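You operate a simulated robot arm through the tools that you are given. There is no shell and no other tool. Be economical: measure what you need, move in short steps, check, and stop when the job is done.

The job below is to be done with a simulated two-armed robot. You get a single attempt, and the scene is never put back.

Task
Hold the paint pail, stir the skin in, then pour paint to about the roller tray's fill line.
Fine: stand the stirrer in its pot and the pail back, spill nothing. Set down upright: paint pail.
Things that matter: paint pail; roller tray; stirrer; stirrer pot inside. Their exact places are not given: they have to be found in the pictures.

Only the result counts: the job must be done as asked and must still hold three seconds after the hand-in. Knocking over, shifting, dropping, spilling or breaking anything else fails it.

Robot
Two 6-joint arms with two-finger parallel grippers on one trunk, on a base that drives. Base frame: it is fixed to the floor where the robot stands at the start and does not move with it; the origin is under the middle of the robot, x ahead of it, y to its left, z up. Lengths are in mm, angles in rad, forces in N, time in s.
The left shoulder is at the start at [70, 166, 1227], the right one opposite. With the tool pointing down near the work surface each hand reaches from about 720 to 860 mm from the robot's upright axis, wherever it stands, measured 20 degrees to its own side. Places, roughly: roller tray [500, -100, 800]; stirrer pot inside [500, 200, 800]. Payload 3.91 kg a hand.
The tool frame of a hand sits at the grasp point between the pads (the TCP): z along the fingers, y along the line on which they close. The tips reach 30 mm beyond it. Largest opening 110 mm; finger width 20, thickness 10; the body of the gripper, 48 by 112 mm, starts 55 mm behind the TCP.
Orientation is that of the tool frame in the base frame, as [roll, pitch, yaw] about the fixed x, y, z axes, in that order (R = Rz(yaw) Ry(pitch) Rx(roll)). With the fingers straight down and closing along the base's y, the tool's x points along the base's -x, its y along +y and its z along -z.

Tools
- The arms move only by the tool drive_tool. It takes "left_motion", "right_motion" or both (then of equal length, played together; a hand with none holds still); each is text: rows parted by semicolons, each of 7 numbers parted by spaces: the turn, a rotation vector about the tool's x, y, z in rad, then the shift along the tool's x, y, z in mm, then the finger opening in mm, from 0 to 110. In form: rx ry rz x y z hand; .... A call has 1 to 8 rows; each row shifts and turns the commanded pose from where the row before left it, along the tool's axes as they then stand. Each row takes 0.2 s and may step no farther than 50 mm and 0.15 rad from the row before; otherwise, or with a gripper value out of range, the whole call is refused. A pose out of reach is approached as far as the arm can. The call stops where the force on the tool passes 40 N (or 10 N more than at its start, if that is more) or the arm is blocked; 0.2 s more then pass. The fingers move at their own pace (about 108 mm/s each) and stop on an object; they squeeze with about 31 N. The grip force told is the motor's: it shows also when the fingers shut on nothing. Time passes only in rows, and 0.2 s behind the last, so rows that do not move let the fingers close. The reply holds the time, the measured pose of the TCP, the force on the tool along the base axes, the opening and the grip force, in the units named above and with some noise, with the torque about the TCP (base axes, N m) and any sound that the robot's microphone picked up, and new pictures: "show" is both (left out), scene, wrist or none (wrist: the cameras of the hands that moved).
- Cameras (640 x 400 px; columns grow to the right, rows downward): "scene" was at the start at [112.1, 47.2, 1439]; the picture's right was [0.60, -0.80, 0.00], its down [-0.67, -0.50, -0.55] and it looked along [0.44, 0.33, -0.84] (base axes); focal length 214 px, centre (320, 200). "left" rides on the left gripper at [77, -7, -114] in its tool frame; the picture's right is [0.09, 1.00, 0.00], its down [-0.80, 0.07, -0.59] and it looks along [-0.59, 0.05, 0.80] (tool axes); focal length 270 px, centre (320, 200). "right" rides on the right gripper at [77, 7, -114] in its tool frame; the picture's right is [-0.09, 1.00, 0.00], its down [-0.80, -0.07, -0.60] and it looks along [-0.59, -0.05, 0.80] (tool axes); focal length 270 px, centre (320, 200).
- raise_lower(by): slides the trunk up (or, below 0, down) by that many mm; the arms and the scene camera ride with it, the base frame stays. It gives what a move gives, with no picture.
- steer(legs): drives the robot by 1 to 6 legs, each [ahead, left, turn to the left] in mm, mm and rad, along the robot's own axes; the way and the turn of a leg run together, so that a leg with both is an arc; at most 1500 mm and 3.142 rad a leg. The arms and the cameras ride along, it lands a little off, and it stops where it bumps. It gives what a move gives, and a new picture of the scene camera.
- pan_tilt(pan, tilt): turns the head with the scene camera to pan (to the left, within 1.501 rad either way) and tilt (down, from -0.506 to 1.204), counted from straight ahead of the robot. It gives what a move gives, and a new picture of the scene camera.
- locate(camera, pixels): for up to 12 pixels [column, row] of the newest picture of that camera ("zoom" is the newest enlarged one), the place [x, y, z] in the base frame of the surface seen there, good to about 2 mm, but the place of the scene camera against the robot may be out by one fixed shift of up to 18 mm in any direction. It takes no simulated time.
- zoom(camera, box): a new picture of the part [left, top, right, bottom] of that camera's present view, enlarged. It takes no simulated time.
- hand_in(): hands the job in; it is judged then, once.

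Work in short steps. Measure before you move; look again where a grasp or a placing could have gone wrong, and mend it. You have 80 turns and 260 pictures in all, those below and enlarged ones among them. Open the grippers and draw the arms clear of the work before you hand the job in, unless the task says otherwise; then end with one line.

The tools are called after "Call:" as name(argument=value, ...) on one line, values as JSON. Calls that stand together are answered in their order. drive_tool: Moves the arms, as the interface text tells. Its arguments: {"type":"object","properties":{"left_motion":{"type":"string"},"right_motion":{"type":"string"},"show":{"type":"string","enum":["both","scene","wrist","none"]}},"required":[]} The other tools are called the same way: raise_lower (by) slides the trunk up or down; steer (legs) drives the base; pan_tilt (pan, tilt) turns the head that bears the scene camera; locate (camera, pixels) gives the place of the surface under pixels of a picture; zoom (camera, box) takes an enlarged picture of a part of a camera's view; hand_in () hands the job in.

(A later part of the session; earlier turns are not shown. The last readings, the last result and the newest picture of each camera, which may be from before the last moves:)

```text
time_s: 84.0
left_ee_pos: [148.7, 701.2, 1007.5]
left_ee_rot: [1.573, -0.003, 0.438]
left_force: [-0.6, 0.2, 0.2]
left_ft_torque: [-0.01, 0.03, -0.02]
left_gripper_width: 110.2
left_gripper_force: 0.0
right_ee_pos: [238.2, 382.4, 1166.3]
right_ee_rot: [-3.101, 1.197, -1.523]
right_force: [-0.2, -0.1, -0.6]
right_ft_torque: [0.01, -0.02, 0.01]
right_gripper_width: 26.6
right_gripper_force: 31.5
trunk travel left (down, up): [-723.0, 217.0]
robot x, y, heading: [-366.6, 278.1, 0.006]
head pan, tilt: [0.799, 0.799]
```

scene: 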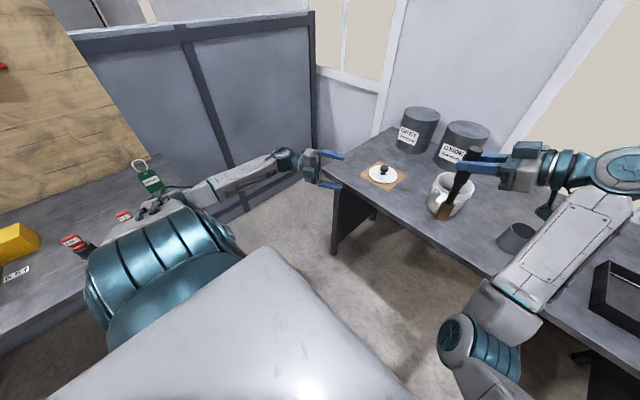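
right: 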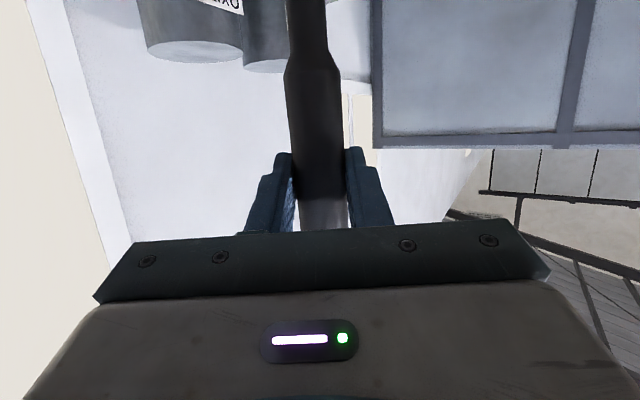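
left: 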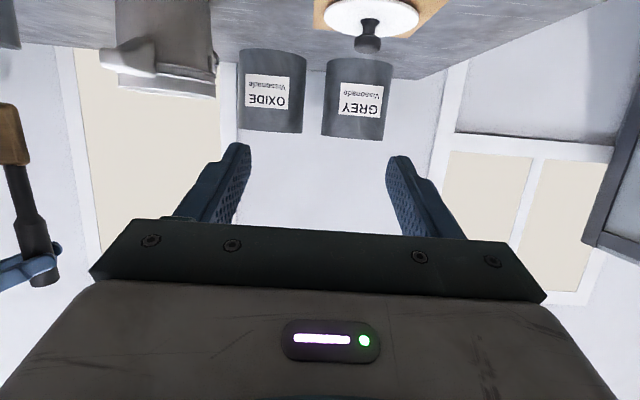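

The left arm's elbow dropped during that rotation, so its branch has changed. I test pushing the left hand inward while drawing the right hand back out of its way.

Call:
drive_tool(left_motion="0 0 0 0 0 35 110; 0 0 0 0 0 35 110; 0 0 0 0 0 35 110; 0 0 0 0 0 35 110; 0 0 0 0 0 35 110; 0 0 0 0 0 35 110", right_motion="0 0 0 0 0 -40 0; 0 0 0 0 0 -40 0; 0 0 0 0 0 -40 0; 0 0 0 0 0 -35 0; 0 0 0 0 0 0 0; 0 0 0 0 0 0 0", show="both")

```text
time_s: 85.4
left_ee_pos: [237.1, 511.7, 1008.0]
left_ee_rot: [1.573, -0.001, 0.437]
left_force: [0.2, 0.2, -0.3]
left_ft_torque: [0.03, -0.01, -0.01]
left_gripper_width: 110.2
left_gripper_force: 0.1
right_ee_pos: [236.1, 240.1, 1224.2]
right_ee_rot: [-3.1, 1.209, -1.515]
right_force: [0.2, -0.5, -0.5]
right_ft_torque: [0.02, 0.04, 0.03]
right_gripper_width: 26.8
right_gripper_force: 31.0
trunk travel left (down, up): [-723.0, 217.0]
robot x, y, heading: [-373.9, 280.2, 0.0]
head pan, tilt: [0.799, 0.799]
```

scene: 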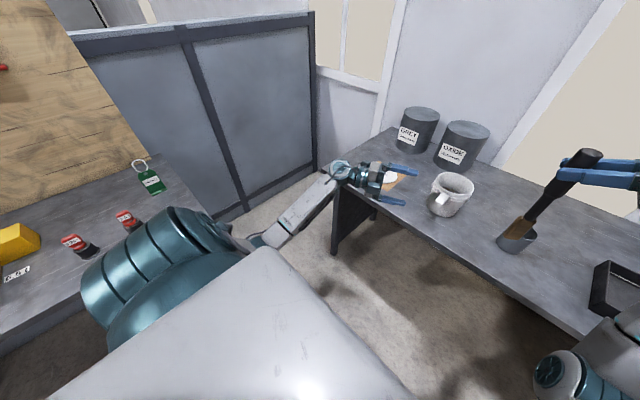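
right: 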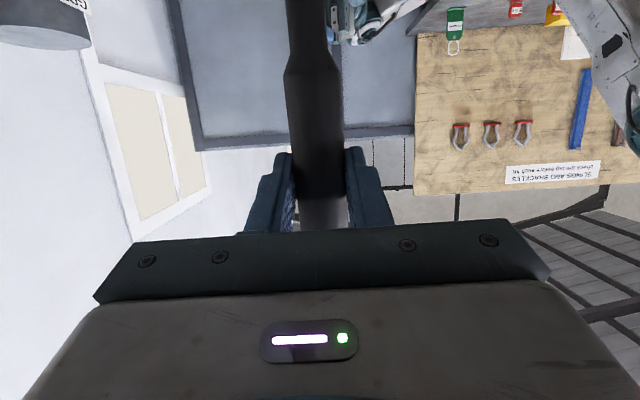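
left: 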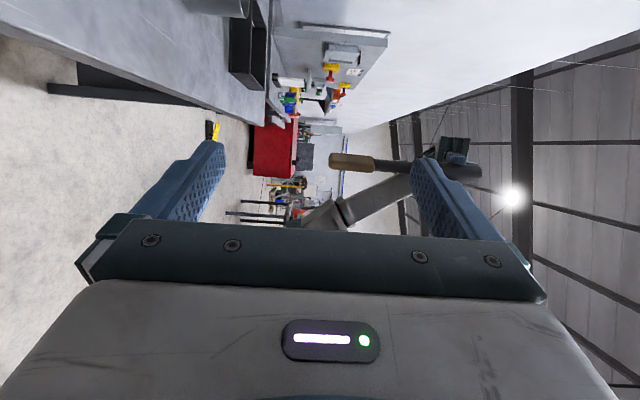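

The left hand now moves inward freely. I bring it to a pre-grasp to the left of the handle, at about (348,508,903), with fingers set to pass above and below the handle.

Call:
drive_tool(left_motion="0 0 0 24.8 -26.2 12.7 80; 0 0 0 24.8 -26.2 12.7 80; 0 0 0 24.8 -26.2 12.7 80; 0 0 0 24.8 -26.2 12.7 80", show="both")

Call:
pan_tilt(pan=0.3, tilt=0.8)

```text
time_s: 86.4
left_ee_pos: [351.1, 508.4, 904.7]
left_ee_rot: [1.571, 0.001, 0.437]
left_force: [1.0, -0.6, -1.0]
left_ft_torque: [0.01, -0.02, -0.05]
left_gripper_width: 79.9
left_gripper_force: 0.0
right_ee_pos: [237.3, 240.5, 1223.9]
right_ee_rot: [-3.101, 1.205, -1.517]
right_force: [-0.1, -0.3, -0.8]
right_ft_torque: [0.05, 0.02, 0.03]
right_gripper_width: 27.0
right_gripper_force: 30.7
trunk travel left (down, up): [-723.0, 217.0]
robot x, y, heading: [-370.8, 283.1, 0.005]
head pan, tilt: [0.799, 0.799]
```

scene: 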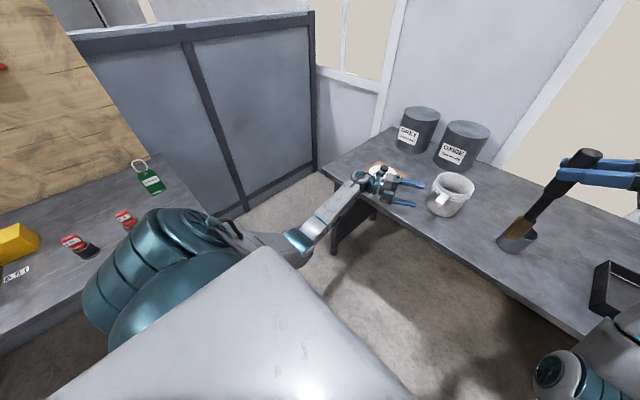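
left: 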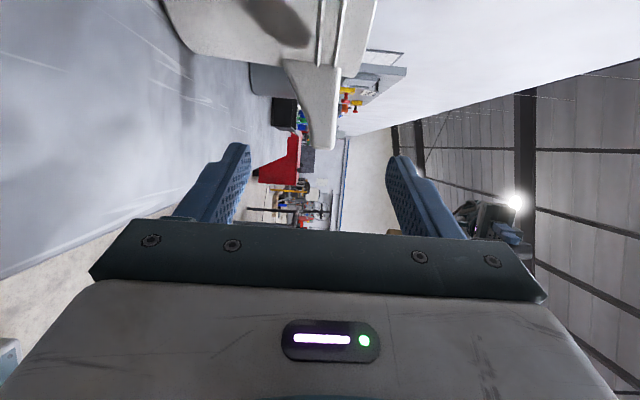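

```text
time_s: 87.4
left_ee_pos: [349.5, 508.2, 906.4]
left_ee_rot: [1.57, 0.0, 0.436]
left_force: [-0.6, 0.0, -0.2]
left_ft_torque: [0.03, 0.01, 0.01]
left_gripper_width: 79.9
left_gripper_force: 0.1
right_ee_pos: [234.5, 241.8, 1224.8]
right_ee_rot: [-3.1, 1.207, -1.513]
right_force: [-0.2, -0.2, -1.5]
right_ft_torque: [0.04, 0.0, 0.0]
right_gripper_width: 26.7
right_gripper_force: 31.0
trunk travel left (down, up): [-723.0, 217.0]
robot x, y, heading: [-370.2, 281.3, 0.005]
head pan, tilt: [0.3, 0.799]
```

scene: 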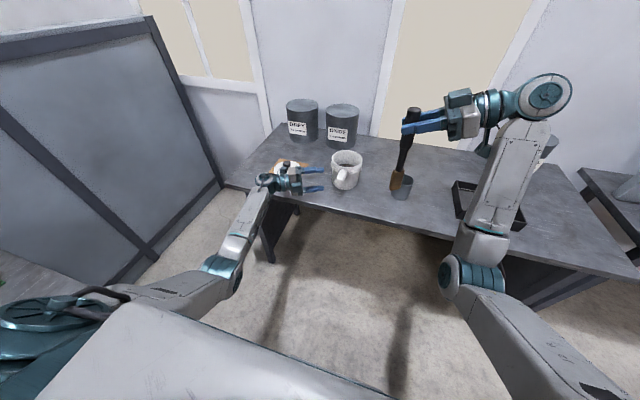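

The handle shows in the left view as a wedge with its tip at (325,145), roughly centred between the fingers. I measure it before advancing.

Call:
locate(camera="left", pixels=[[333, 140], [316, 140], [335, 110], [309, 110], [336, 80], [296, 80], [325, 145], [320, 95]])

Call:
zoom(camera="left", box=[230, 0, 430, 200])

```text
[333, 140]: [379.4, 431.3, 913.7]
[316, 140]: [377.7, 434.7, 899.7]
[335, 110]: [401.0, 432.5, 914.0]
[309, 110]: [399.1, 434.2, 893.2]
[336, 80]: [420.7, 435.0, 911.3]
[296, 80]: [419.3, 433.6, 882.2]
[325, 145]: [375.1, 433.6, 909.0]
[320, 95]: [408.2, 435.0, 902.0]
```

```text
2.00 times, centred on (330, 100) of left
```

zoom: 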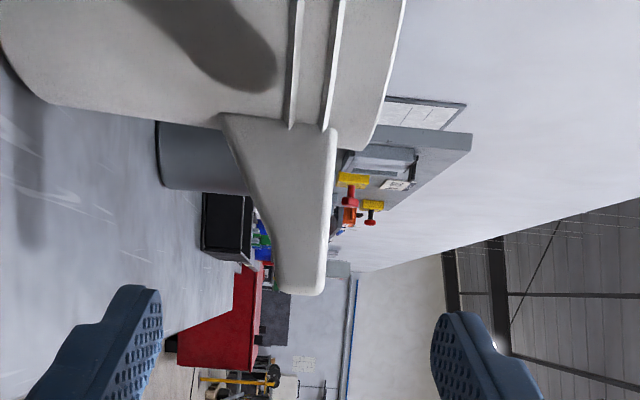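

The handle is 19 mm thick at x≈386, with z 896–915. I advance 91 mm along the tool and then close gently in the same call.

Call:
drive_tool(left_motion="0 0 0 -1 0 30 70; 0 0 0 -1 0 30 70; 0 0 0 -1 0 31 70; 0 0 0 0 0 0 70; 0 0 0 0 0 0 30; 0 0 0 0 0 0 0; 0 0 0 0 0 0 0; 0 0 0 0 0 0 0", show="both")

Call:
zoom(camera="scene", box=[230, 90, 460, 240])

```text
time_s: 89.2
left_ee_pos: [384.6, 422.8, 904.1]
left_ee_rot: [1.571, 0.005, 0.438]
left_force: [0.6, -0.8, 0.7]
left_ft_torque: [-0.01, 0.74, 0.03]
left_gripper_width: 30.3
left_gripper_force: 30.7
right_ee_pos: [236.9, 240.9, 1222.7]
right_ee_rot: [-3.102, 1.207, -1.515]
right_force: [0.2, 0.7, -0.2]
right_ft_torque: [-0.05, 0.0, -0.01]
right_gripper_width: 26.6
right_gripper_force: 31.2
trunk travel left (down, up): [-723.0, 217.0]
robot x, y, heading: [-371.7, 281.5, 0.009]
head pan, tilt: [0.3, 0.799]
```

scene: 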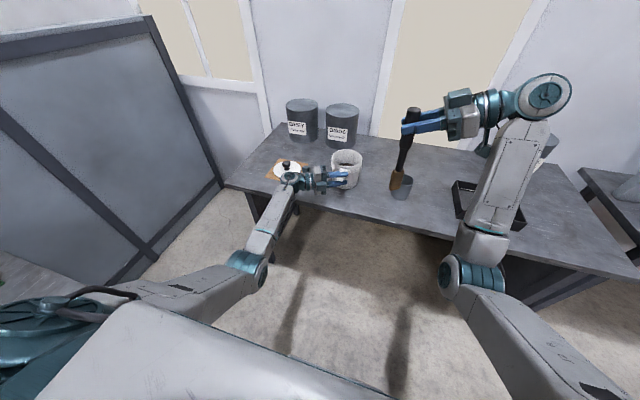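
left: 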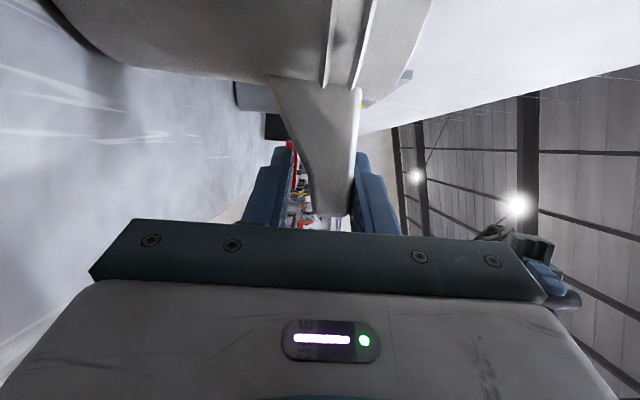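

```text
2.67 times, centred on (345, 165) of scene
```

zoom: 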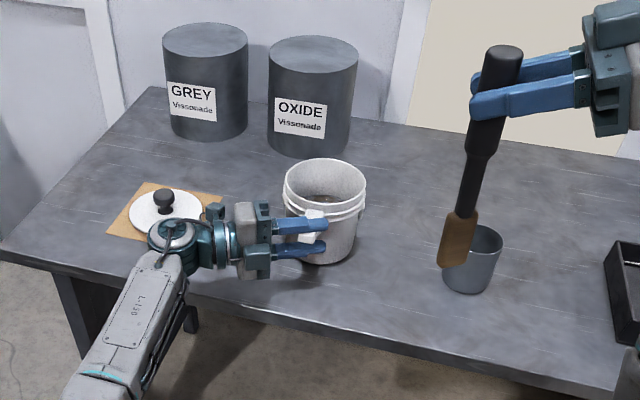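

The left hand holds the handle with a 30 mm opening, and the pail is unmoved. Fitting the wall points puts the pail's centre near (490,422). I yaw the right hand back and start carrying the stirrer toward a point above the pail.

Call:
locate(camera="scene", pixels=[[413, 113], [405, 145], [397, 182], [346, 158], [332, 160], [361, 160], [347, 168]])

Call:
drive_tool(right_motion="0.128 0 0.049 0 0 0 0; 0.128 0 0.049 0 0 0 0; 0.128 0 0.049 0 0 0 0; 0.128 0 0.049 0 0 0 0; 0 0 0 -3.9 -17.1 35.9 0; 0 0 0 -3.9 -17.1 35.9 0; 0 0 0 -3.9 -17.1 35.9 0; 0 0 0 -3.9 -17.1 35.9 0", show="scene")

Call:
locate(camera="scene", pixels=[[346, 158], [332, 160], [361, 160]])

```text
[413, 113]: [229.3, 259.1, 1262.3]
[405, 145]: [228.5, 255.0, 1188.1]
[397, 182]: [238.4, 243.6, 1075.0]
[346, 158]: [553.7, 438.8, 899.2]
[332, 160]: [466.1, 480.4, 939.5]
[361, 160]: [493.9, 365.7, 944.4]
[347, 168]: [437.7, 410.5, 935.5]
```

```text
time_s: 91.0
left_ee_pos: [386.3, 424.2, 901.2]
left_ee_rot: [1.57, 0.002, 0.438]
left_force: [0.0, -0.6, -8.3]
left_ft_torque: [-0.03, 0.74, 0.01]
left_gripper_width: 30.2
left_gripper_force: 31.5
right_ee_pos: [368.5, 329.2, 1186.1]
right_ee_rot: [-3.112, 1.211, -2.072]
right_force: [0.8, 0.0, -1.1]
right_ft_torque: [0.02, -0.02, 0.0]
right_gripper_width: 26.8
right_gripper_force: 30.8
trunk travel left (down, up): [-723.0, 217.0]
robot x, y, heading: [-370.6, 283.5, 0.004]
head pan, tilt: [0.3, 0.799]
```

scene: 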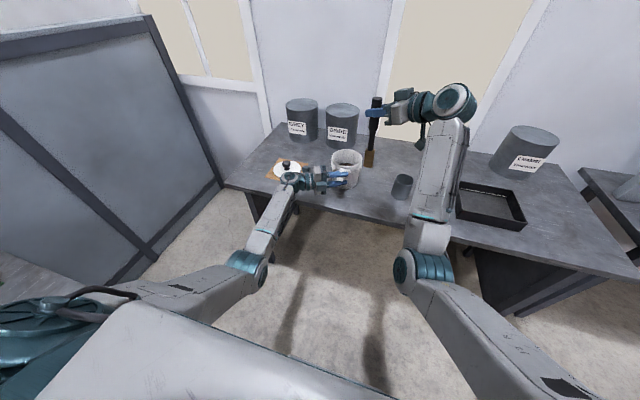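

```text
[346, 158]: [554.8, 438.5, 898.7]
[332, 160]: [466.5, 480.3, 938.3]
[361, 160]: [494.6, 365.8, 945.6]
```

The stirrer hangs nearly vertical with its tip about 185 mm below the grip. I complete the move above the pail's centre and check from the scene.

Call:
drive_tool(right_motion="0 0 0 -3.9 -17.1 35.9 0; 0 0 0 -3.9 -17.1 35.9 0; 0 0 0 -3.9 -17.1 35.9 0; 0 0 0 -1 -13 27 0", show="both")

Call:
zoom(camera="scene", box=[260, 60, 460, 220])

```text
time_s: 92.0
left_ee_pos: [385.5, 424.8, 901.9]
left_ee_rot: [1.571, 0.003, 0.438]
left_force: [0.2, -0.7, -7.6]
left_ft_torque: [0.02, 0.71, 0.0]
left_gripper_width: 30.2
left_gripper_force: 31.0
right_ee_pos: [490.4, 407.5, 1151.7]
right_ee_rot: [-3.112, 1.212, -2.071]
right_force: [-0.1, 0.0, -1.6]
right_ft_torque: [0.02, -0.02, 0.01]
right_gripper_width: 26.7
right_gripper_force: 30.4
trunk travel left (down, up): [-723.0, 217.0]
robot x, y, heading: [-372.2, 285.7, 0.007]
head pan, tilt: [0.3, 0.799]
```

scene: 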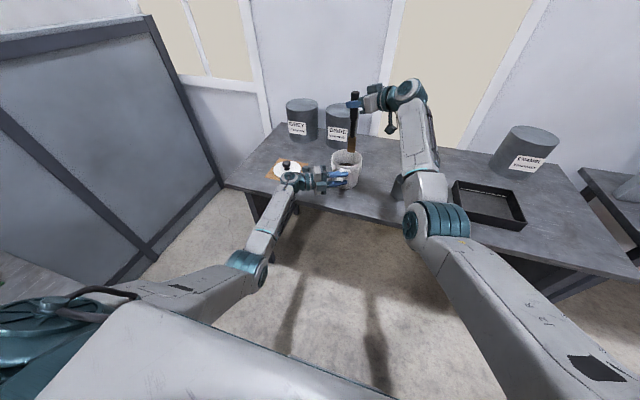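
right: 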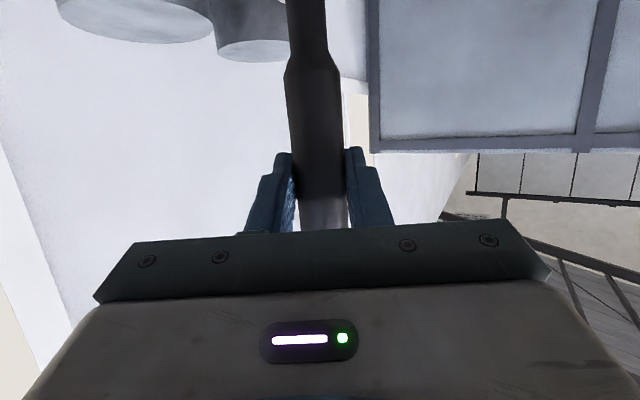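

```text
2.50 times, centred on (360, 140) of scene
```

zoom: 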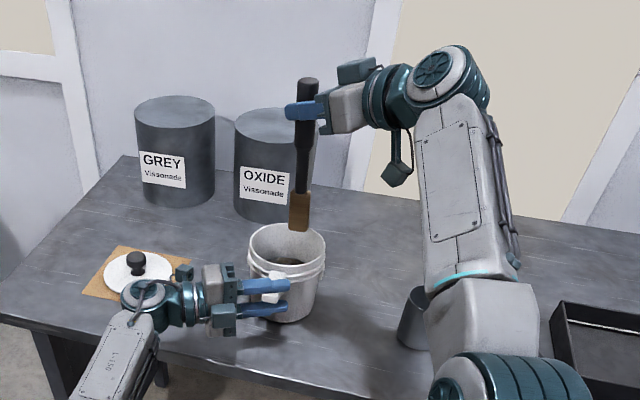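

The pot, partly hidden behind the right forearm at zoom (412,318), looks slanted. I check whether the forearm is touching it.

Call:
zoom(camera="scene", box=[370, 150, 450, 230])

Call:
locate(camera="scene", pixels=[[392, 195], [396, 182], [400, 176], [399, 190], [405, 170], [415, 190], [412, 215], [440, 215], [405, 130], [350, 155], [352, 148]])

```text
5.00 times, centred on (410, 190) of scene
```

zoom: 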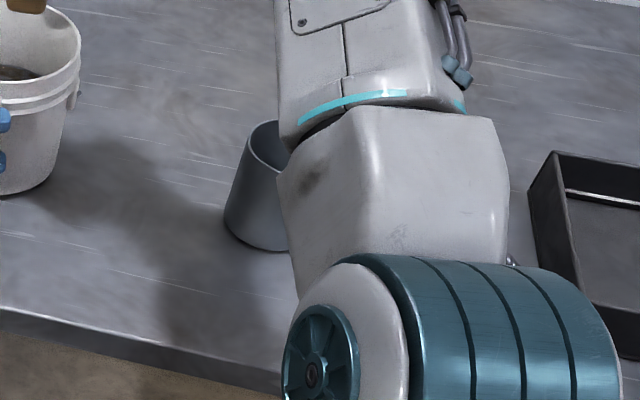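

```text
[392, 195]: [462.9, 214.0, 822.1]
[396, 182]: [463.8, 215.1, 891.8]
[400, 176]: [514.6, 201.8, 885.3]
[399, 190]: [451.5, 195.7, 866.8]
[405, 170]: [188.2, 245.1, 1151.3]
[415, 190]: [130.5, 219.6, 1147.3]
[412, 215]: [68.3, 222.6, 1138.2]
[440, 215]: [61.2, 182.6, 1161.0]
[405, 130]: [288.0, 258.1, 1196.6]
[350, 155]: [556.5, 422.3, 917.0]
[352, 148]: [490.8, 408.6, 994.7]
```

The pot is vertical (462.9,214) at both z 822 and 892, and the forearm is far above it. I lower the stirrer into the paint, centred, with the tip to about z 835.

Call:
drive_tool(right_motion="0 0 0 30 1.7 14.7 0; 0 0 0 30 1.7 14.7 0; 0 0 0 30 1.7 14.7 0; 0 0 0 25 1.5 13 0", show="both")

Call:
zoom(camera="scene", box=[290, 80, 410, 200])

```text
time_s: 93.0
left_ee_pos: [385.7, 423.9, 902.5]
left_ee_rot: [1.571, 0.003, 0.436]
left_force: [0.2, -0.6, -7.7]
left_ft_torque: [0.02, 0.74, -0.03]
left_gripper_width: 30.2
left_gripper_force: 31.0
right_ee_pos: [490.5, 421.5, 1025.9]
right_ee_rot: [-3.106, 1.214, -2.07]
right_force: [0.2, 0.4, -0.4]
right_ft_torque: [0.01, 0.01, -0.04]
right_gripper_width: 26.6
right_gripper_force: 31.1
trunk travel left (down, up): [-723.0, 217.0]
robot x, y, heading: [-370.8, 283.4, 0.003]
head pan, tilt: [0.3, 0.799]
```

scene: 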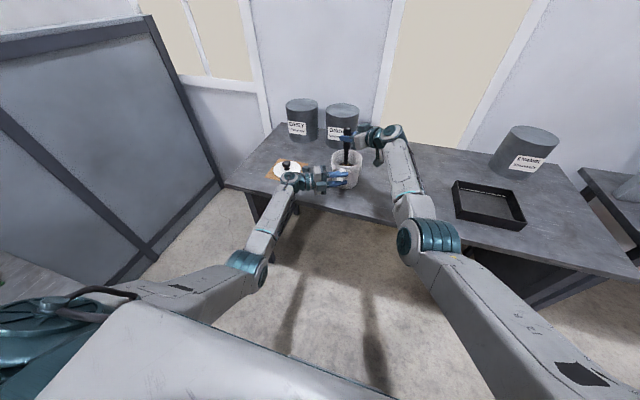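
right: 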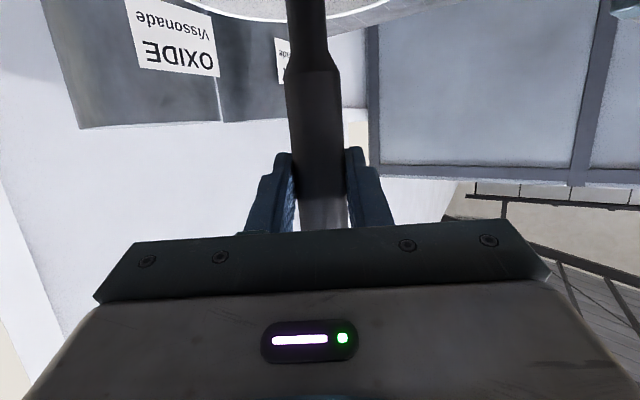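

```text
3.33 times, centred on (350, 140) of scene
```

zoom: 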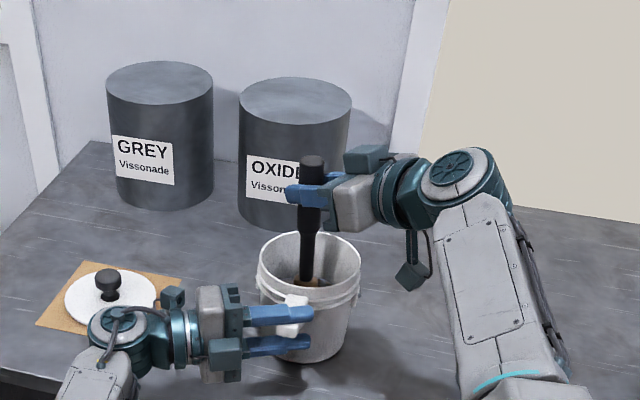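

The stirrer stands in the paint with no contact force. I start stirring in circles of 25 mm radius, checking force after the first turn.

Call:
drive_tool(right_motion="0 0 0 3.3 -22 13.9 0; 0 0 0 -4.3 14.8 11.3 0; 0 0 0 0.7 19 -1.8 0; 0 0 0 5.3 12.1 -13.8 0; 0 0 0 6.8 -2 -17.8 0; 0 0 0 4.3 -14.8 -11.3 0; 0 0 0 -0.7 -19 1.8 0; 0 0 0 -5.3 -12.1 13.8 0", show="scene")

Call:
zoom(camera="scene", box=[310, 120, 390, 200])

```text
time_s: 94.8
left_ee_pos: [385.7, 424.9, 903.6]
left_ee_rot: [1.57, 0.002, 0.438]
left_force: [0.1, 0.2, -8.5]
left_ft_torque: [0.05, 0.76, -0.01]
left_gripper_width: 30.1
left_gripper_force: 31.4
right_ee_pos: [506.6, 403.0, 1018.4]
right_ee_rot: [-3.11, 1.212, -2.07]
right_force: [0.4, -0.1, 1.0]
right_ft_torque: [0.0, 0.01, -0.03]
right_gripper_width: 26.7
right_gripper_force: 31.0
trunk travel left (down, up): [-723.0, 217.0]
robot x, y, heading: [-369.8, 281.4, -0.001]
head pan, tilt: [0.3, 0.799]
```

scene: 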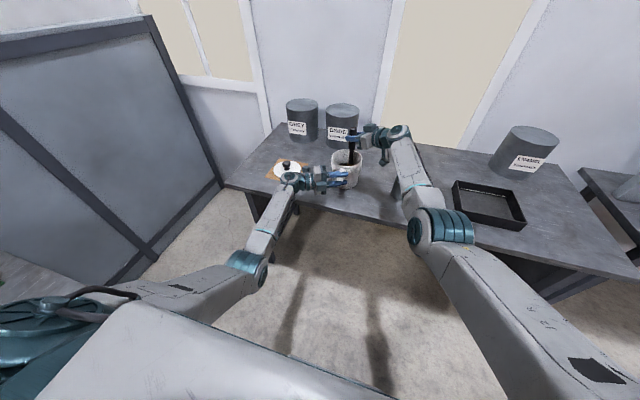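

```text
5.00 times, centred on (350, 160) of scene
```

zoom: 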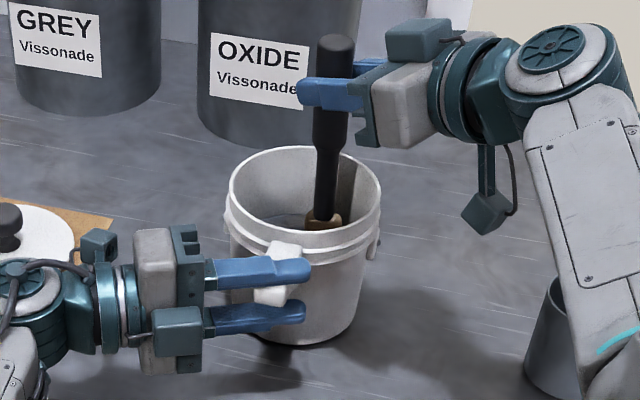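

Stirring is smooth with no wall contact. I run four more turns, slightly deeper.

Call:
drive_tool(right_motion="0 0 0 0.7 2 20.6 0; 0 0 0 -4.3 14.8 11.3 0; 0 0 0 0.7 19 -1.8 0; 0 0 0 5.3 12.1 -13.8 0; 0 0 0 6.8 -2 -17.8 0; 0 0 0 4.3 -14.8 -11.3 0; 0 0 0 -0.7 -19 1.8 0; 0 0 0 -5.3 -12.1 13.8 0", show="none")

Call:
drive_tool(right_motion="0 0 0 -6.8 2 17.8 0; 0 0 0 -4.3 14.8 11.3 0; 0 0 0 0.7 19 -1.8 0; 0 0 0 5.3 12.1 -13.8 0; 0 0 0 6.8 -2 -17.8 0; 0 0 0 4.3 -14.8 -11.3 0; 0 0 0 -0.7 -19 1.8 0; 0 0 0 -5.3 -12.1 13.8 0", show="none")

Call:
drive_tool(right_motion="0 0 0 -6.8 2 17.8 0; 0 0 0 -4.3 14.8 11.3 0; 0 0 0 0.7 19 -1.8 0; 0 0 0 5.3 12.1 -13.8 0; 0 0 0 6.8 -2 -17.8 0; 0 0 0 4.3 -14.8 -11.3 0; 0 0 0 -0.7 -19 1.8 0; 0 0 0 -5.3 -12.1 13.8 0", show="none")

Call:
drive_tool(right_motion="0 0 0 -6.8 2 17.8 0; 0 0 0 -4.3 14.8 11.3 0; 0 0 0 0.7 19 -1.8 0; 0 0 0 5.3 12.1 -13.8 0; 0 0 0 6.8 -2 -17.8 0; 0 0 0 4.3 -14.8 -11.3 0; 0 0 0 -0.7 -19 1.8 0; 0 0 0 -5.3 -12.1 13.8 0", show="scene")

Call:
zoom(camera="scene", box=[310, 120, 390, 200])

```text
time_s: 96.6
left_ee_pos: [385.7, 424.1, 903.1]
left_ee_rot: [1.57, 0.003, 0.436]
left_force: [-0.3, -0.2, -8.6]
left_ft_torque: [0.07, 0.75, 0.05]
left_gripper_width: 30.1
left_gripper_force: 31.1
right_ee_pos: [507.5, 406.2, 1011.1]
right_ee_rot: [-3.108, 1.211, -2.072]
right_force: [-0.1, -0.2, -1.3]
right_ft_torque: [0.03, -0.02, -0.01]
right_gripper_width: 27.1
right_gripper_force: 31.2
trunk travel left (down, up): [-723.0, 217.0]
robot x, y, heading: [-369.1, 280.9, 0.007]
head pan, tilt: [0.3, 0.799]
```

```text
time_s: 98.4
left_ee_pos: [385.7, 424.0, 903.5]
left_ee_rot: [1.57, 0.001, 0.439]
left_force: [-0.1, -0.6, -9.6]
left_ft_torque: [0.05, 0.84, 0.03]
left_gripper_width: 29.8
left_gripper_force: 31.2
right_ee_pos: [513.2, 417.8, 1001.8]
right_ee_rot: [-3.108, 1.212, -2.07]
right_force: [0.7, 0.0, 0.7]
right_ft_torque: [-0.03, -0.02, 0.01]
right_gripper_width: 26.8
right_gripper_force: 30.8
right hand out of reach, approached as far as the arm can: row 3, 4, 5, 7, 8
trunk travel left (down, up): [-723.0, 217.0]
robot x, y, heading: [-373.3, 285.2, 0.003]
head pan, tilt: [0.3, 0.799]
```

```text
time_s: 100.2
left_ee_pos: [385.3, 424.2, 903.3]
left_ee_rot: [1.571, 0.005, 0.437]
left_force: [-0.4, -0.2, -8.8]
left_ft_torque: [0.06, 0.81, 0.0]
left_gripper_width: 30.0
left_gripper_force: 30.5
right_ee_pos: [505.2, 403.5, 1001.5]
right_ee_rot: [-3.109, 1.212, -2.074]
right_force: [0.2, 0.9, -0.8]
right_ft_torque: [0.0, -0.01, -0.02]
right_gripper_width: 26.7
right_gripper_force: 30.8
right hand out of reach, approached as far as the arm can: row 1
trunk travel left (down, up): [-723.0, 217.0]
robot x, y, heading: [-372.3, 281.3, 0.003]
head pan, tilt: [0.3, 0.799]
```

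```text
time_s: 102.0
left_ee_pos: [385.0, 423.6, 903.5]
left_ee_rot: [1.573, 0.002, 0.439]
left_force: [-0.3, -0.7, -7.8]
left_ft_torque: [0.01, 0.72, 0.01]
left_gripper_width: 29.9
left_gripper_force: 30.7
right_ee_pos: [504.7, 405.6, 1002.4]
right_ee_rot: [-3.108, 1.211, -2.07]
right_force: [0.1, 0.4, -1.0]
right_ft_torque: [-0.01, -0.01, 0.03]
right_gripper_width: 26.8
right_gripper_force: 31.0
trunk travel left (down, up): [-723.0, 217.0]
robot x, y, heading: [-374.0, 278.5, 0.002]
head pan, tilt: [0.3, 0.799]
```

scene: 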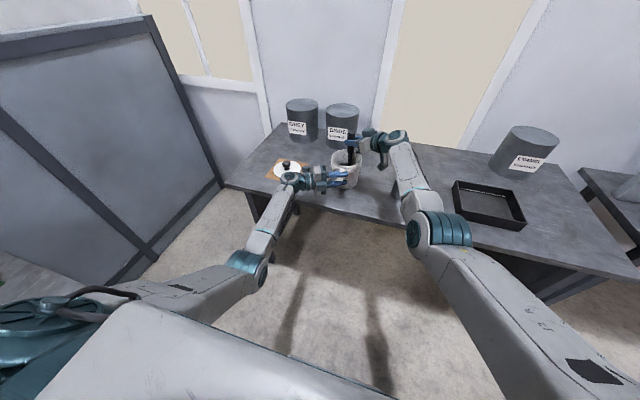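

```text
5.00 times, centred on (350, 160) of scene
```

zoom: 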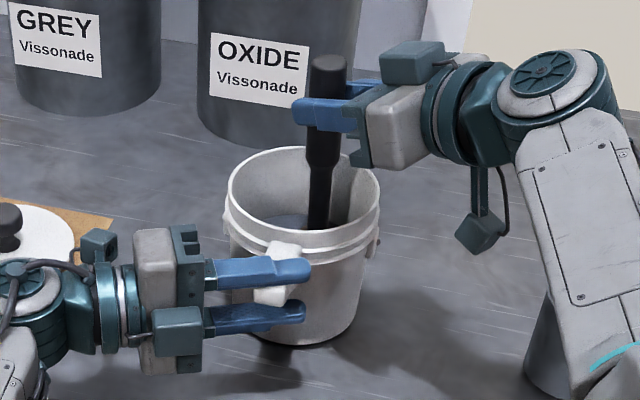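

The paint now looks uniform blue-grey. I do two more turns, then centre, lift the paddle just above the paint and let it drip.

Call:
drive_tool(right_motion="0 0 0 -6.8 2 17.8 0; 0 0 0 -4.3 14.8 11.3 0; 0 0 0 0.7 19 -1.8 0; 0 0 0 5.3 12.1 -13.8 0; 0 0 0 6.8 -2 -17.8 0; 0 0 0 4.3 -14.8 -11.3 0; 0 0 0 -0.7 -19 1.8 0; 0 0 0 -5.3 -12.1 13.8 0", show="none")

Call:
drive_tool(right_motion="0 0 0 -6.8 2 17.8 0; 0 0 0 -4.3 14.8 11.3 0; 0 0 0 0.7 19 -1.8 0; 0 0 0 5.3 12.1 -13.8 0; 0 0 0 6.8 -2 -17.8 0; 0 0 0 4.3 -14.8 -11.3 0; 0 0 0 -0.7 -19 1.8 0; 0 0 0 -5.3 -12.1 13.8 0", show="none")

Call:
drive_tool(right_motion="0 0 0 -2.5 24 6.7 0; 0 0 0 -32.7 0 -12.5 0; 0 0 0 -32.7 0 -12.5 0; 0 0 0 0 0 0 0; 0 0 0 0 0 0 0; 0 0 0 0 0 0 0; 0 0 0 0 0 0 0; 0 0 0 0 0 0 0", show="scene")

Call:
zoom(camera="scene", box=[310, 100, 410, 200])

```text
time_s: 103.8
left_ee_pos: [385.4, 424.4, 903.4]
left_ee_rot: [1.57, 0.003, 0.439]
left_force: [0.2, -0.4, -8.1]
left_ft_torque: [0.02, 0.72, 0.01]
left_gripper_width: 30.1
left_gripper_force: 30.9
right_ee_pos: [504.0, 405.2, 1002.1]
right_ee_rot: [-3.109, 1.211, -2.073]
right_force: [-0.1, 0.9, -1.7]
right_ft_torque: [-0.02, 0.02, 0.02]
right_gripper_width: 26.7
right_gripper_force: 30.7
trunk travel left (down, up): [-723.0, 217.0]
robot x, y, heading: [-373.8, 284.8, 0.006]
head pan, tilt: [0.3, 0.799]
```

```text
time_s: 105.6
left_ee_pos: [385.7, 423.8, 902.9]
left_ee_rot: [1.571, 0.002, 0.438]
left_force: [0.7, -0.1, -9.7]
left_ft_torque: [0.0, 0.89, 0.02]
left_gripper_width: 29.8
left_gripper_force: 31.1
right_ee_pos: [504.4, 405.1, 1002.2]
right_ee_rot: [-3.111, 1.214, -2.071]
right_force: [-0.8, -0.1, -0.2]
right_ft_torque: [0.04, 0.07, 0.0]
right_gripper_width: 26.6
right_gripper_force: 30.9
trunk travel left (down, up): [-723.0, 217.0]
robot x, y, heading: [-374.2, 280.2, 0.003]
head pan, tilt: [0.3, 0.799]
```

```text
time_s: 107.4
left_ee_pos: [386.2, 423.3, 904.2]
left_ee_rot: [1.57, 0.003, 0.438]
left_force: [0.4, -0.1, -8.6]
left_ft_torque: [0.01, 0.74, 0.01]
left_gripper_width: 29.8
left_gripper_force: 31.0
right_ee_pos: [486.1, 422.7, 1070.3]
right_ee_rot: [-3.108, 1.213, -2.072]
right_force: [-0.3, -0.2, -0.7]
right_ft_torque: [-0.02, 0.04, 0.01]
right_gripper_width: 26.7
right_gripper_force: 31.1
trunk travel left (down, up): [-723.0, 217.0]
robot x, y, heading: [-368.1, 283.4, 0.006]
head pan, tilt: [0.3, 0.799]
```

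scene: 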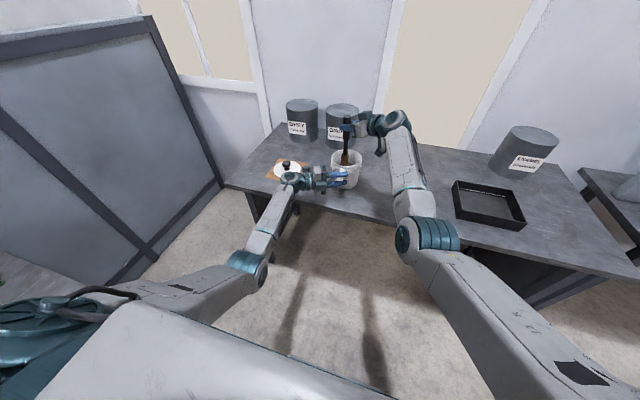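

```text
4.00 times, centred on (360, 150) of scene
```

zoom: 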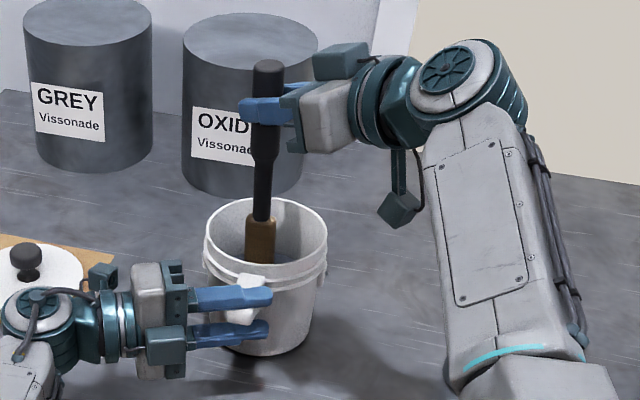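

The paddle has dripped off and hangs clear. I raise it and carry it over the pot, whose centre is about (478,182).

Call:
drive_tool(right_motion="0 0 0 -44.4 0 -16.9 0; 0 0 0 -44.4 0 -16.9 0; 0 0 0 12.8 -17.9 -33.6 0; 0 0 0 12.8 -17.9 -33.6 0; 0 0 0 12.8 -17.9 -33.6 0; 0 0 0 12.8 -17.9 -33.6 0; 0 0 0 12.8 -17.9 -33.6 0; 0 0 0 12.8 -17.9 -33.6 0", show="both")

Call:
zoom(camera="scene", box=[350, 90, 470, 210])

```text
time_s: 109.2
left_ee_pos: [385.5, 422.3, 903.1]
left_ee_rot: [1.572, 0.001, 0.439]
left_force: [0.5, -0.7, -8.1]
left_ft_torque: [0.0, 0.75, 0.0]
left_gripper_width: 29.8
left_gripper_force: 31.0
right_ee_pos: [468.3, 182.4, 1165.3]
right_ee_rot: [-3.11, 1.214, -2.071]
right_force: [1.1, -0.1, -0.2]
right_ft_torque: [-0.02, -0.01, 0.02]
right_gripper_width: 26.7
right_gripper_force: 31.3
trunk travel left (down, up): [-723.0, 217.0]
robot x, y, heading: [-375.1, 282.5, 0.006]
head pan, tilt: [0.3, 0.799]
```

scene: 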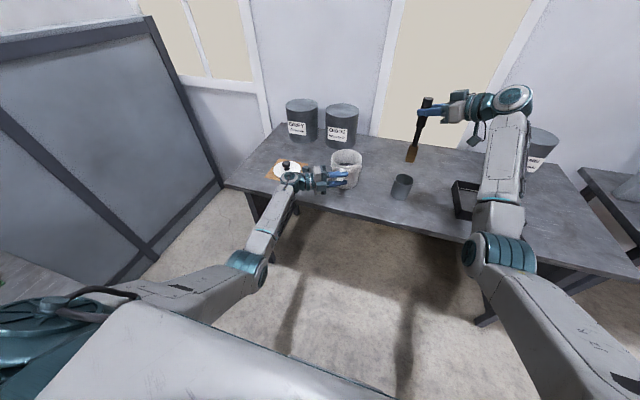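
right: 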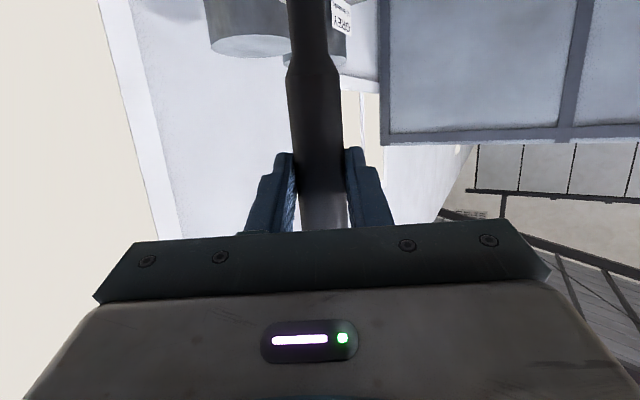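

```text
3.33 times, centred on (410, 150) of scene
```

zoom: 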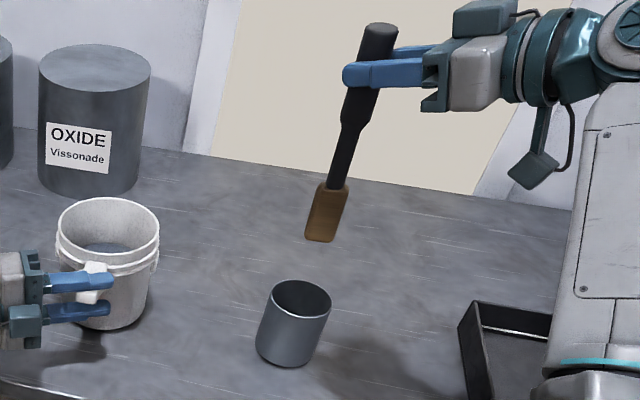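

I measure the paddle tip and the pot rim in the same enlarged picture, so camera offset cancels.

Call:
locate(camera="zoom", pixels=[[320, 236], [328, 205], [340, 165], [352, 120], [378, 35], [270, 296], [329, 300], [297, 320], [303, 281], [290, 345], [265, 330]])

```text
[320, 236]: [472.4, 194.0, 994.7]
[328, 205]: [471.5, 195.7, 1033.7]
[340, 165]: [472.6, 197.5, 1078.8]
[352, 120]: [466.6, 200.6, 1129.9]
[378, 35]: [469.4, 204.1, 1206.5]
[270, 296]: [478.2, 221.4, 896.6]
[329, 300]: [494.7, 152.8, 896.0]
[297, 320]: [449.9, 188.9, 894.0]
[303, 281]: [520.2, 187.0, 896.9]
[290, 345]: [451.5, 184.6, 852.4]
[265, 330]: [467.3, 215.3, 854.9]
```

In the same frame, the pot centre is about (485,187) and the tip about (473,194). I shift (+10,-6) and lower 160 mm into the pot.

Call:
drive_tool(right_motion="0 0 0 0.2 -11.6 -0.5 0; 0 0 0 37.4 0 14.2 0; 0 0 0 37.4 0 14.2 0; 0 0 0 37.4 0 14.2 0; 0 0 0 33 0 12.6 0", show="both")

Call:
zoom(camera="scene", box=[350, 110, 470, 230])

```text
time_s: 110.4
left_ee_pos: [385.1, 423.7, 903.1]
left_ee_rot: [1.571, 0.002, 0.439]
left_force: [0.5, -0.3, -7.6]
left_ft_torque: [0.02, 0.75, 0.02]
left_gripper_width: 29.8
left_gripper_force: 31.1
right_ee_pos: [481.3, 176.0, 1011.4]
right_ee_rot: [-3.107, 1.212, -2.069]
right_force: [0.9, 0.6, 0.2]
right_ft_torque: [0.01, 0.0, 0.03]
right_gripper_width: 27.0
right_gripper_force: 31.1
trunk travel left (down, up): [-723.0, 217.0]
robot x, y, heading: [-374.0, 281.4, 0.002]
head pan, tilt: [0.3, 0.799]
```

scene: 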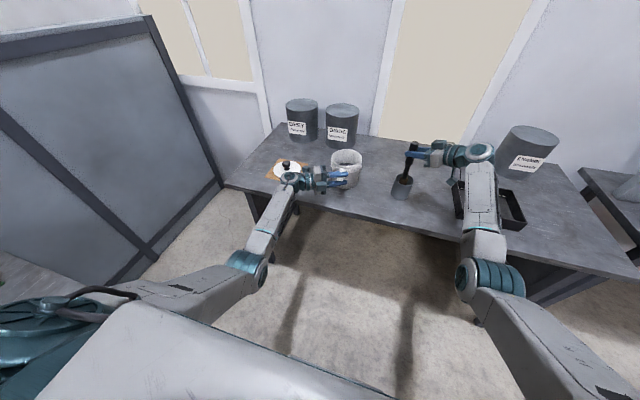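
right: 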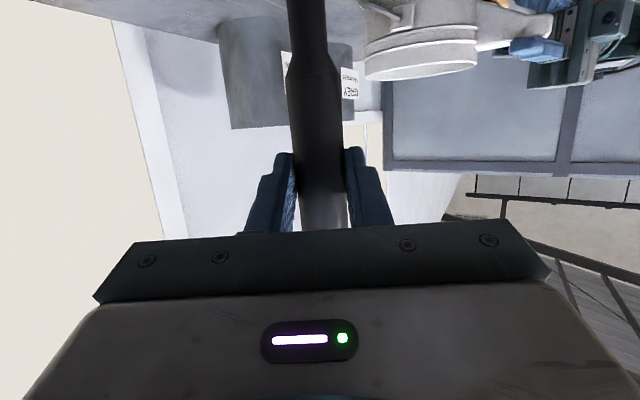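

```text
3.33 times, centred on (410, 170) of scene
```

zoom: 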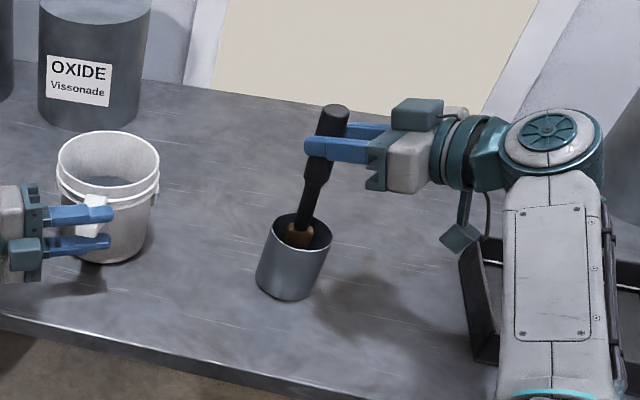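

The paddle is inside the pot. I lower the last 15 mm, open the right hand, open the left as well, and draw both back along their tools.

Call:
drive_tool(right_motion="0 0 0 4.7 0 1.8 0; 0 0 0 4.7 0 1.8 0; 0 0 0 4.2 0 1.6 0; 0 0 0 0 0 0 60; 0 0 0 0 0 0 80; 0 0 0 0 0 -40 80; 0 0 0 0 0 -45 80; 0 0 0 0 0 -45 80", left_motion="0 0 0 0 0 0 0; 0 0 0 0 0 0 0; 0 0 0 0 0 0 0; 0 0 0 0 0 0 60; 0 0 0 0 0 0 75; 0 0 0 0 0 -30 75; 0 0 0 0 0 -40 75; 0 0 0 0 0 -40 75", show="both")

Call:
zoom(camera="scene", box=[310, 110, 430, 230])

```text
time_s: 112.2
left_ee_pos: [337.0, 523.2, 905.6]
left_ee_rot: [1.57, 0.0, 0.438]
left_force: [-0.3, -0.1, -0.2]
left_ft_torque: [0.02, -0.04, 0.03]
left_gripper_width: 74.9
left_gripper_force: 0.0
right_ee_pos: [413.9, 69.2, 1045.9]
right_ee_rot: [-3.102, 1.215, -2.065]
right_force: [-0.4, 1.2, 0.2]
right_ft_torque: [-0.01, -0.01, -0.01]
right_gripper_width: 80.1
right_gripper_force: 0.0
trunk travel left (down, up): [-723.0, 217.0]
robot x, y, heading: [-372.4, 284.8, 0.008]
head pan, tilt: [0.3, 0.799]
```

scene: 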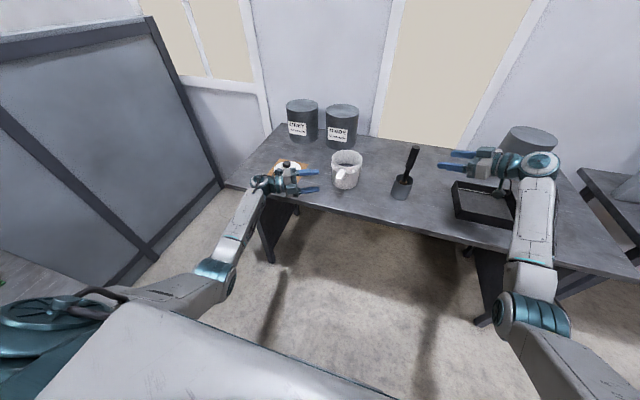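
right: 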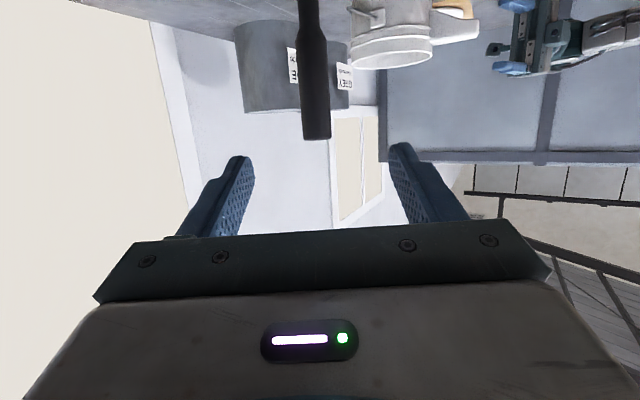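
left: 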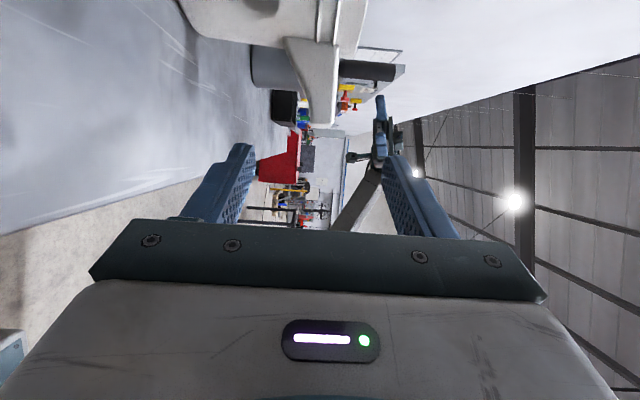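

```text
3.33 times, centred on (370, 170) of scene
```

zoom: 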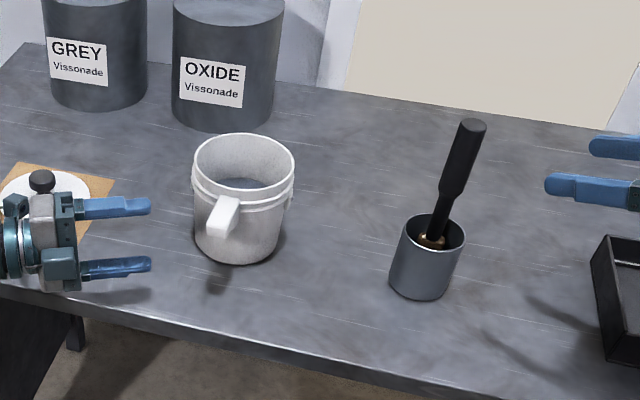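

The stirrer stands in its pot and the pail is upright where it was. For pouring I'll use the right hand along the handle: retract it, yaw the tool to point straight ahead, then turn the robot 0.35 rad left so the handle comes into its range.

Call:
drive_tool(right_motion="0 0 0 12.9 14.5 -33.9 80; 0 0 0 12.9 14.5 -33.9 80; 0 0 0 12.9 14.5 -33.9 80; 0 0 0 12.9 14.5 -33.9 80; 0.131 0 0.05 0 0 0 80; 0.131 0 0.05 0 0 0 80; 0.131 0 0.05 0 0 0 80; 0.131 0 0.05 0 0 0 80", left_motion="0 0 0 0 0 -20 75; 0 0 0 0 0 -20 75; 0 0 0 0 0 -20 75; 0 0 0 0 0 -20 75; 0 0 0 0 0 0 75; 0 0 0 0 0 0 75; 0 0 0 0 0 0 75; 0 0 0 0 0 0 75", show="none")

Call:
drive_tool(right_motion="0.131 0 0.05 0 0 0 80; 0.131 0 0.05 0 0 0 80; 0.131 0 0.05 0 0 0 80; 0.131 0 0.05 0 0 0 80; 0.131 0 0.05 0 0 0 80; 0.131 0 0.05 0 0 0 80", show="scene")

```text
time_s: 114.0
left_ee_pos: [304.2, 595.9, 901.8]
left_ee_rot: [1.57, 0.003, 0.438]
left_force: [0.4, 0.1, 0.4]
left_ft_torque: [0.02, 0.01, -0.02]
left_gripper_width: 74.9
left_gripper_force: 0.1
right_ee_pos: [291.8, -22.9, 1043.3]
right_ee_rot: [-3.12, 1.221, -2.647]
right_force: [0.3, -0.5, -0.4]
right_ft_torque: [-0.01, 0.01, 0.01]
right_gripper_width: 80.1
right_gripper_force: 0.0
trunk travel left (down, up): [-723.0, 217.0]
robot x, y, heading: [-370.9, 282.5, 0.001]
head pan, tilt: [0.3, 0.799]
```

```text
time_s: 115.4
left_ee_pos: [304.0, 596.7, 902.7]
left_ee_rot: [1.57, 0.001, 0.439]
left_force: [0.0, -0.1, -0.1]
left_ft_torque: [-0.01, 0.02, -0.02]
left_gripper_width: 75.0
left_gripper_force: 0.1
right_ee_pos: [293.0, -23.5, 1043.5]
right_ee_rot: [3.129, 1.222, 2.766]
right_force: [-0.7, 0.8, 0.7]
right_ft_torque: [0.0, -0.01, 0.0]
right_gripper_width: 80.0
right_gripper_force: 0.0
trunk travel left (down, up): [-723.0, 217.0]
robot x, y, heading: [-373.7, 282.0, 0.007]
head pan, tilt: [0.3, 0.799]
```

scene: 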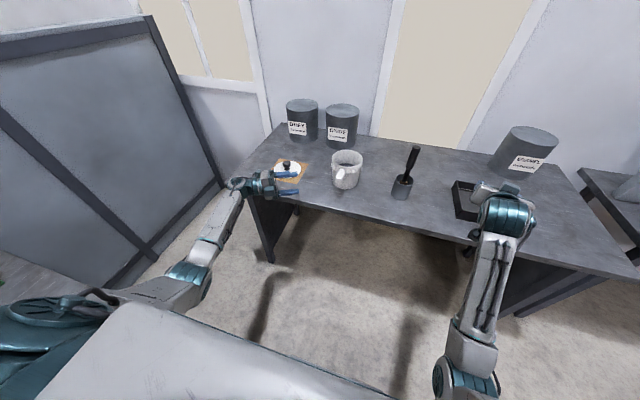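

The right tool now points 21° right of the robot's heading. I turn the robot 0.37 rad left.

Call:
steer(legs=[[0, 0, 0.37]])

Call:
pan_tilt(pan=-0.1, tilt=0.8)

```text
time_s: 116.9
left_ee_pos: [146.2, 817.2, 902.3]
left_ee_rot: [1.568, -0.001, 0.806]
left_force: [0.4, 0.2, -0.1]
left_ft_torque: [0.0, 0.02, -0.02]
left_gripper_width: 74.9
left_gripper_force: 0.1
right_ee_pos: [358.1, 234.8, 1041.5]
right_ee_rot: [3.127, 1.218, 3.132]
right_force: [-0.2, -0.4, -0.1]
right_ft_torque: [0.0, 0.0, 0.01]
right_gripper_width: 80.0
right_gripper_force: 0.0
trunk travel left (down, up): [-723.0, 217.0]
robot x, y, heading: [-372.5, 283.1, 0.376]
head pan, tilt: [0.3, 0.799]
```

scene: 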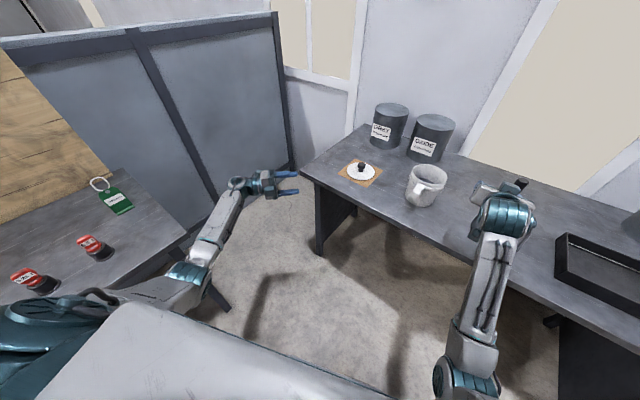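

```text
time_s: 117.8
left_ee_pos: [147.5, 816.5, 903.0]
left_ee_rot: [1.569, 0.0, 0.806]
left_force: [0.6, -0.1, -0.1]
left_ft_torque: [0.01, -0.02, 0.0]
left_gripper_width: 74.8
left_gripper_force: 0.1
right_ee_pos: [359.2, 233.4, 1042.1]
right_ee_rot: [3.127, 1.22, 3.131]
right_force: [-0.4, 1.0, 0.2]
right_ft_torque: [-0.02, -0.01, -0.02]
right_gripper_width: 80.0
right_gripper_force: 0.1
trunk travel left (down, up): [-723.0, 217.0]
robot x, y, heading: [-369.4, 279.1, 0.37]
head pan, tilt: [-0.099, 0.799]
```

scene: 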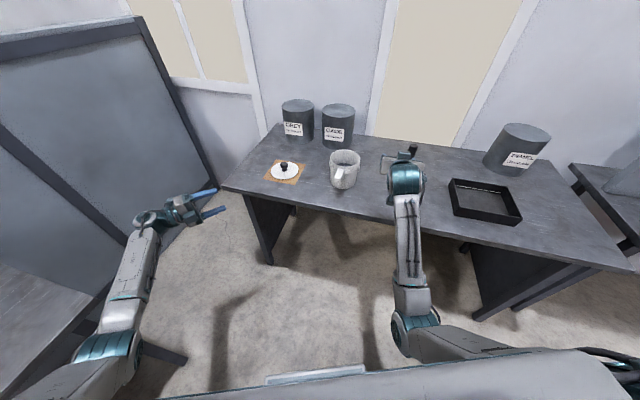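

The right tool points along +x at (359,233,1042). I move it to a pre-grasp in front of the handle at about (330,424,925).

Call:
drive_tool(right_motion="0 0 0 0 38 -15 80; 0 0 0 20 38 -10 80; 0 0 0 25 38 5 80; 0 0 0 35 38 15 80; 0 0 0 40 38 17 80", show="both")

```text
refused: row 4 steps farther than a row can; nothing moved
```

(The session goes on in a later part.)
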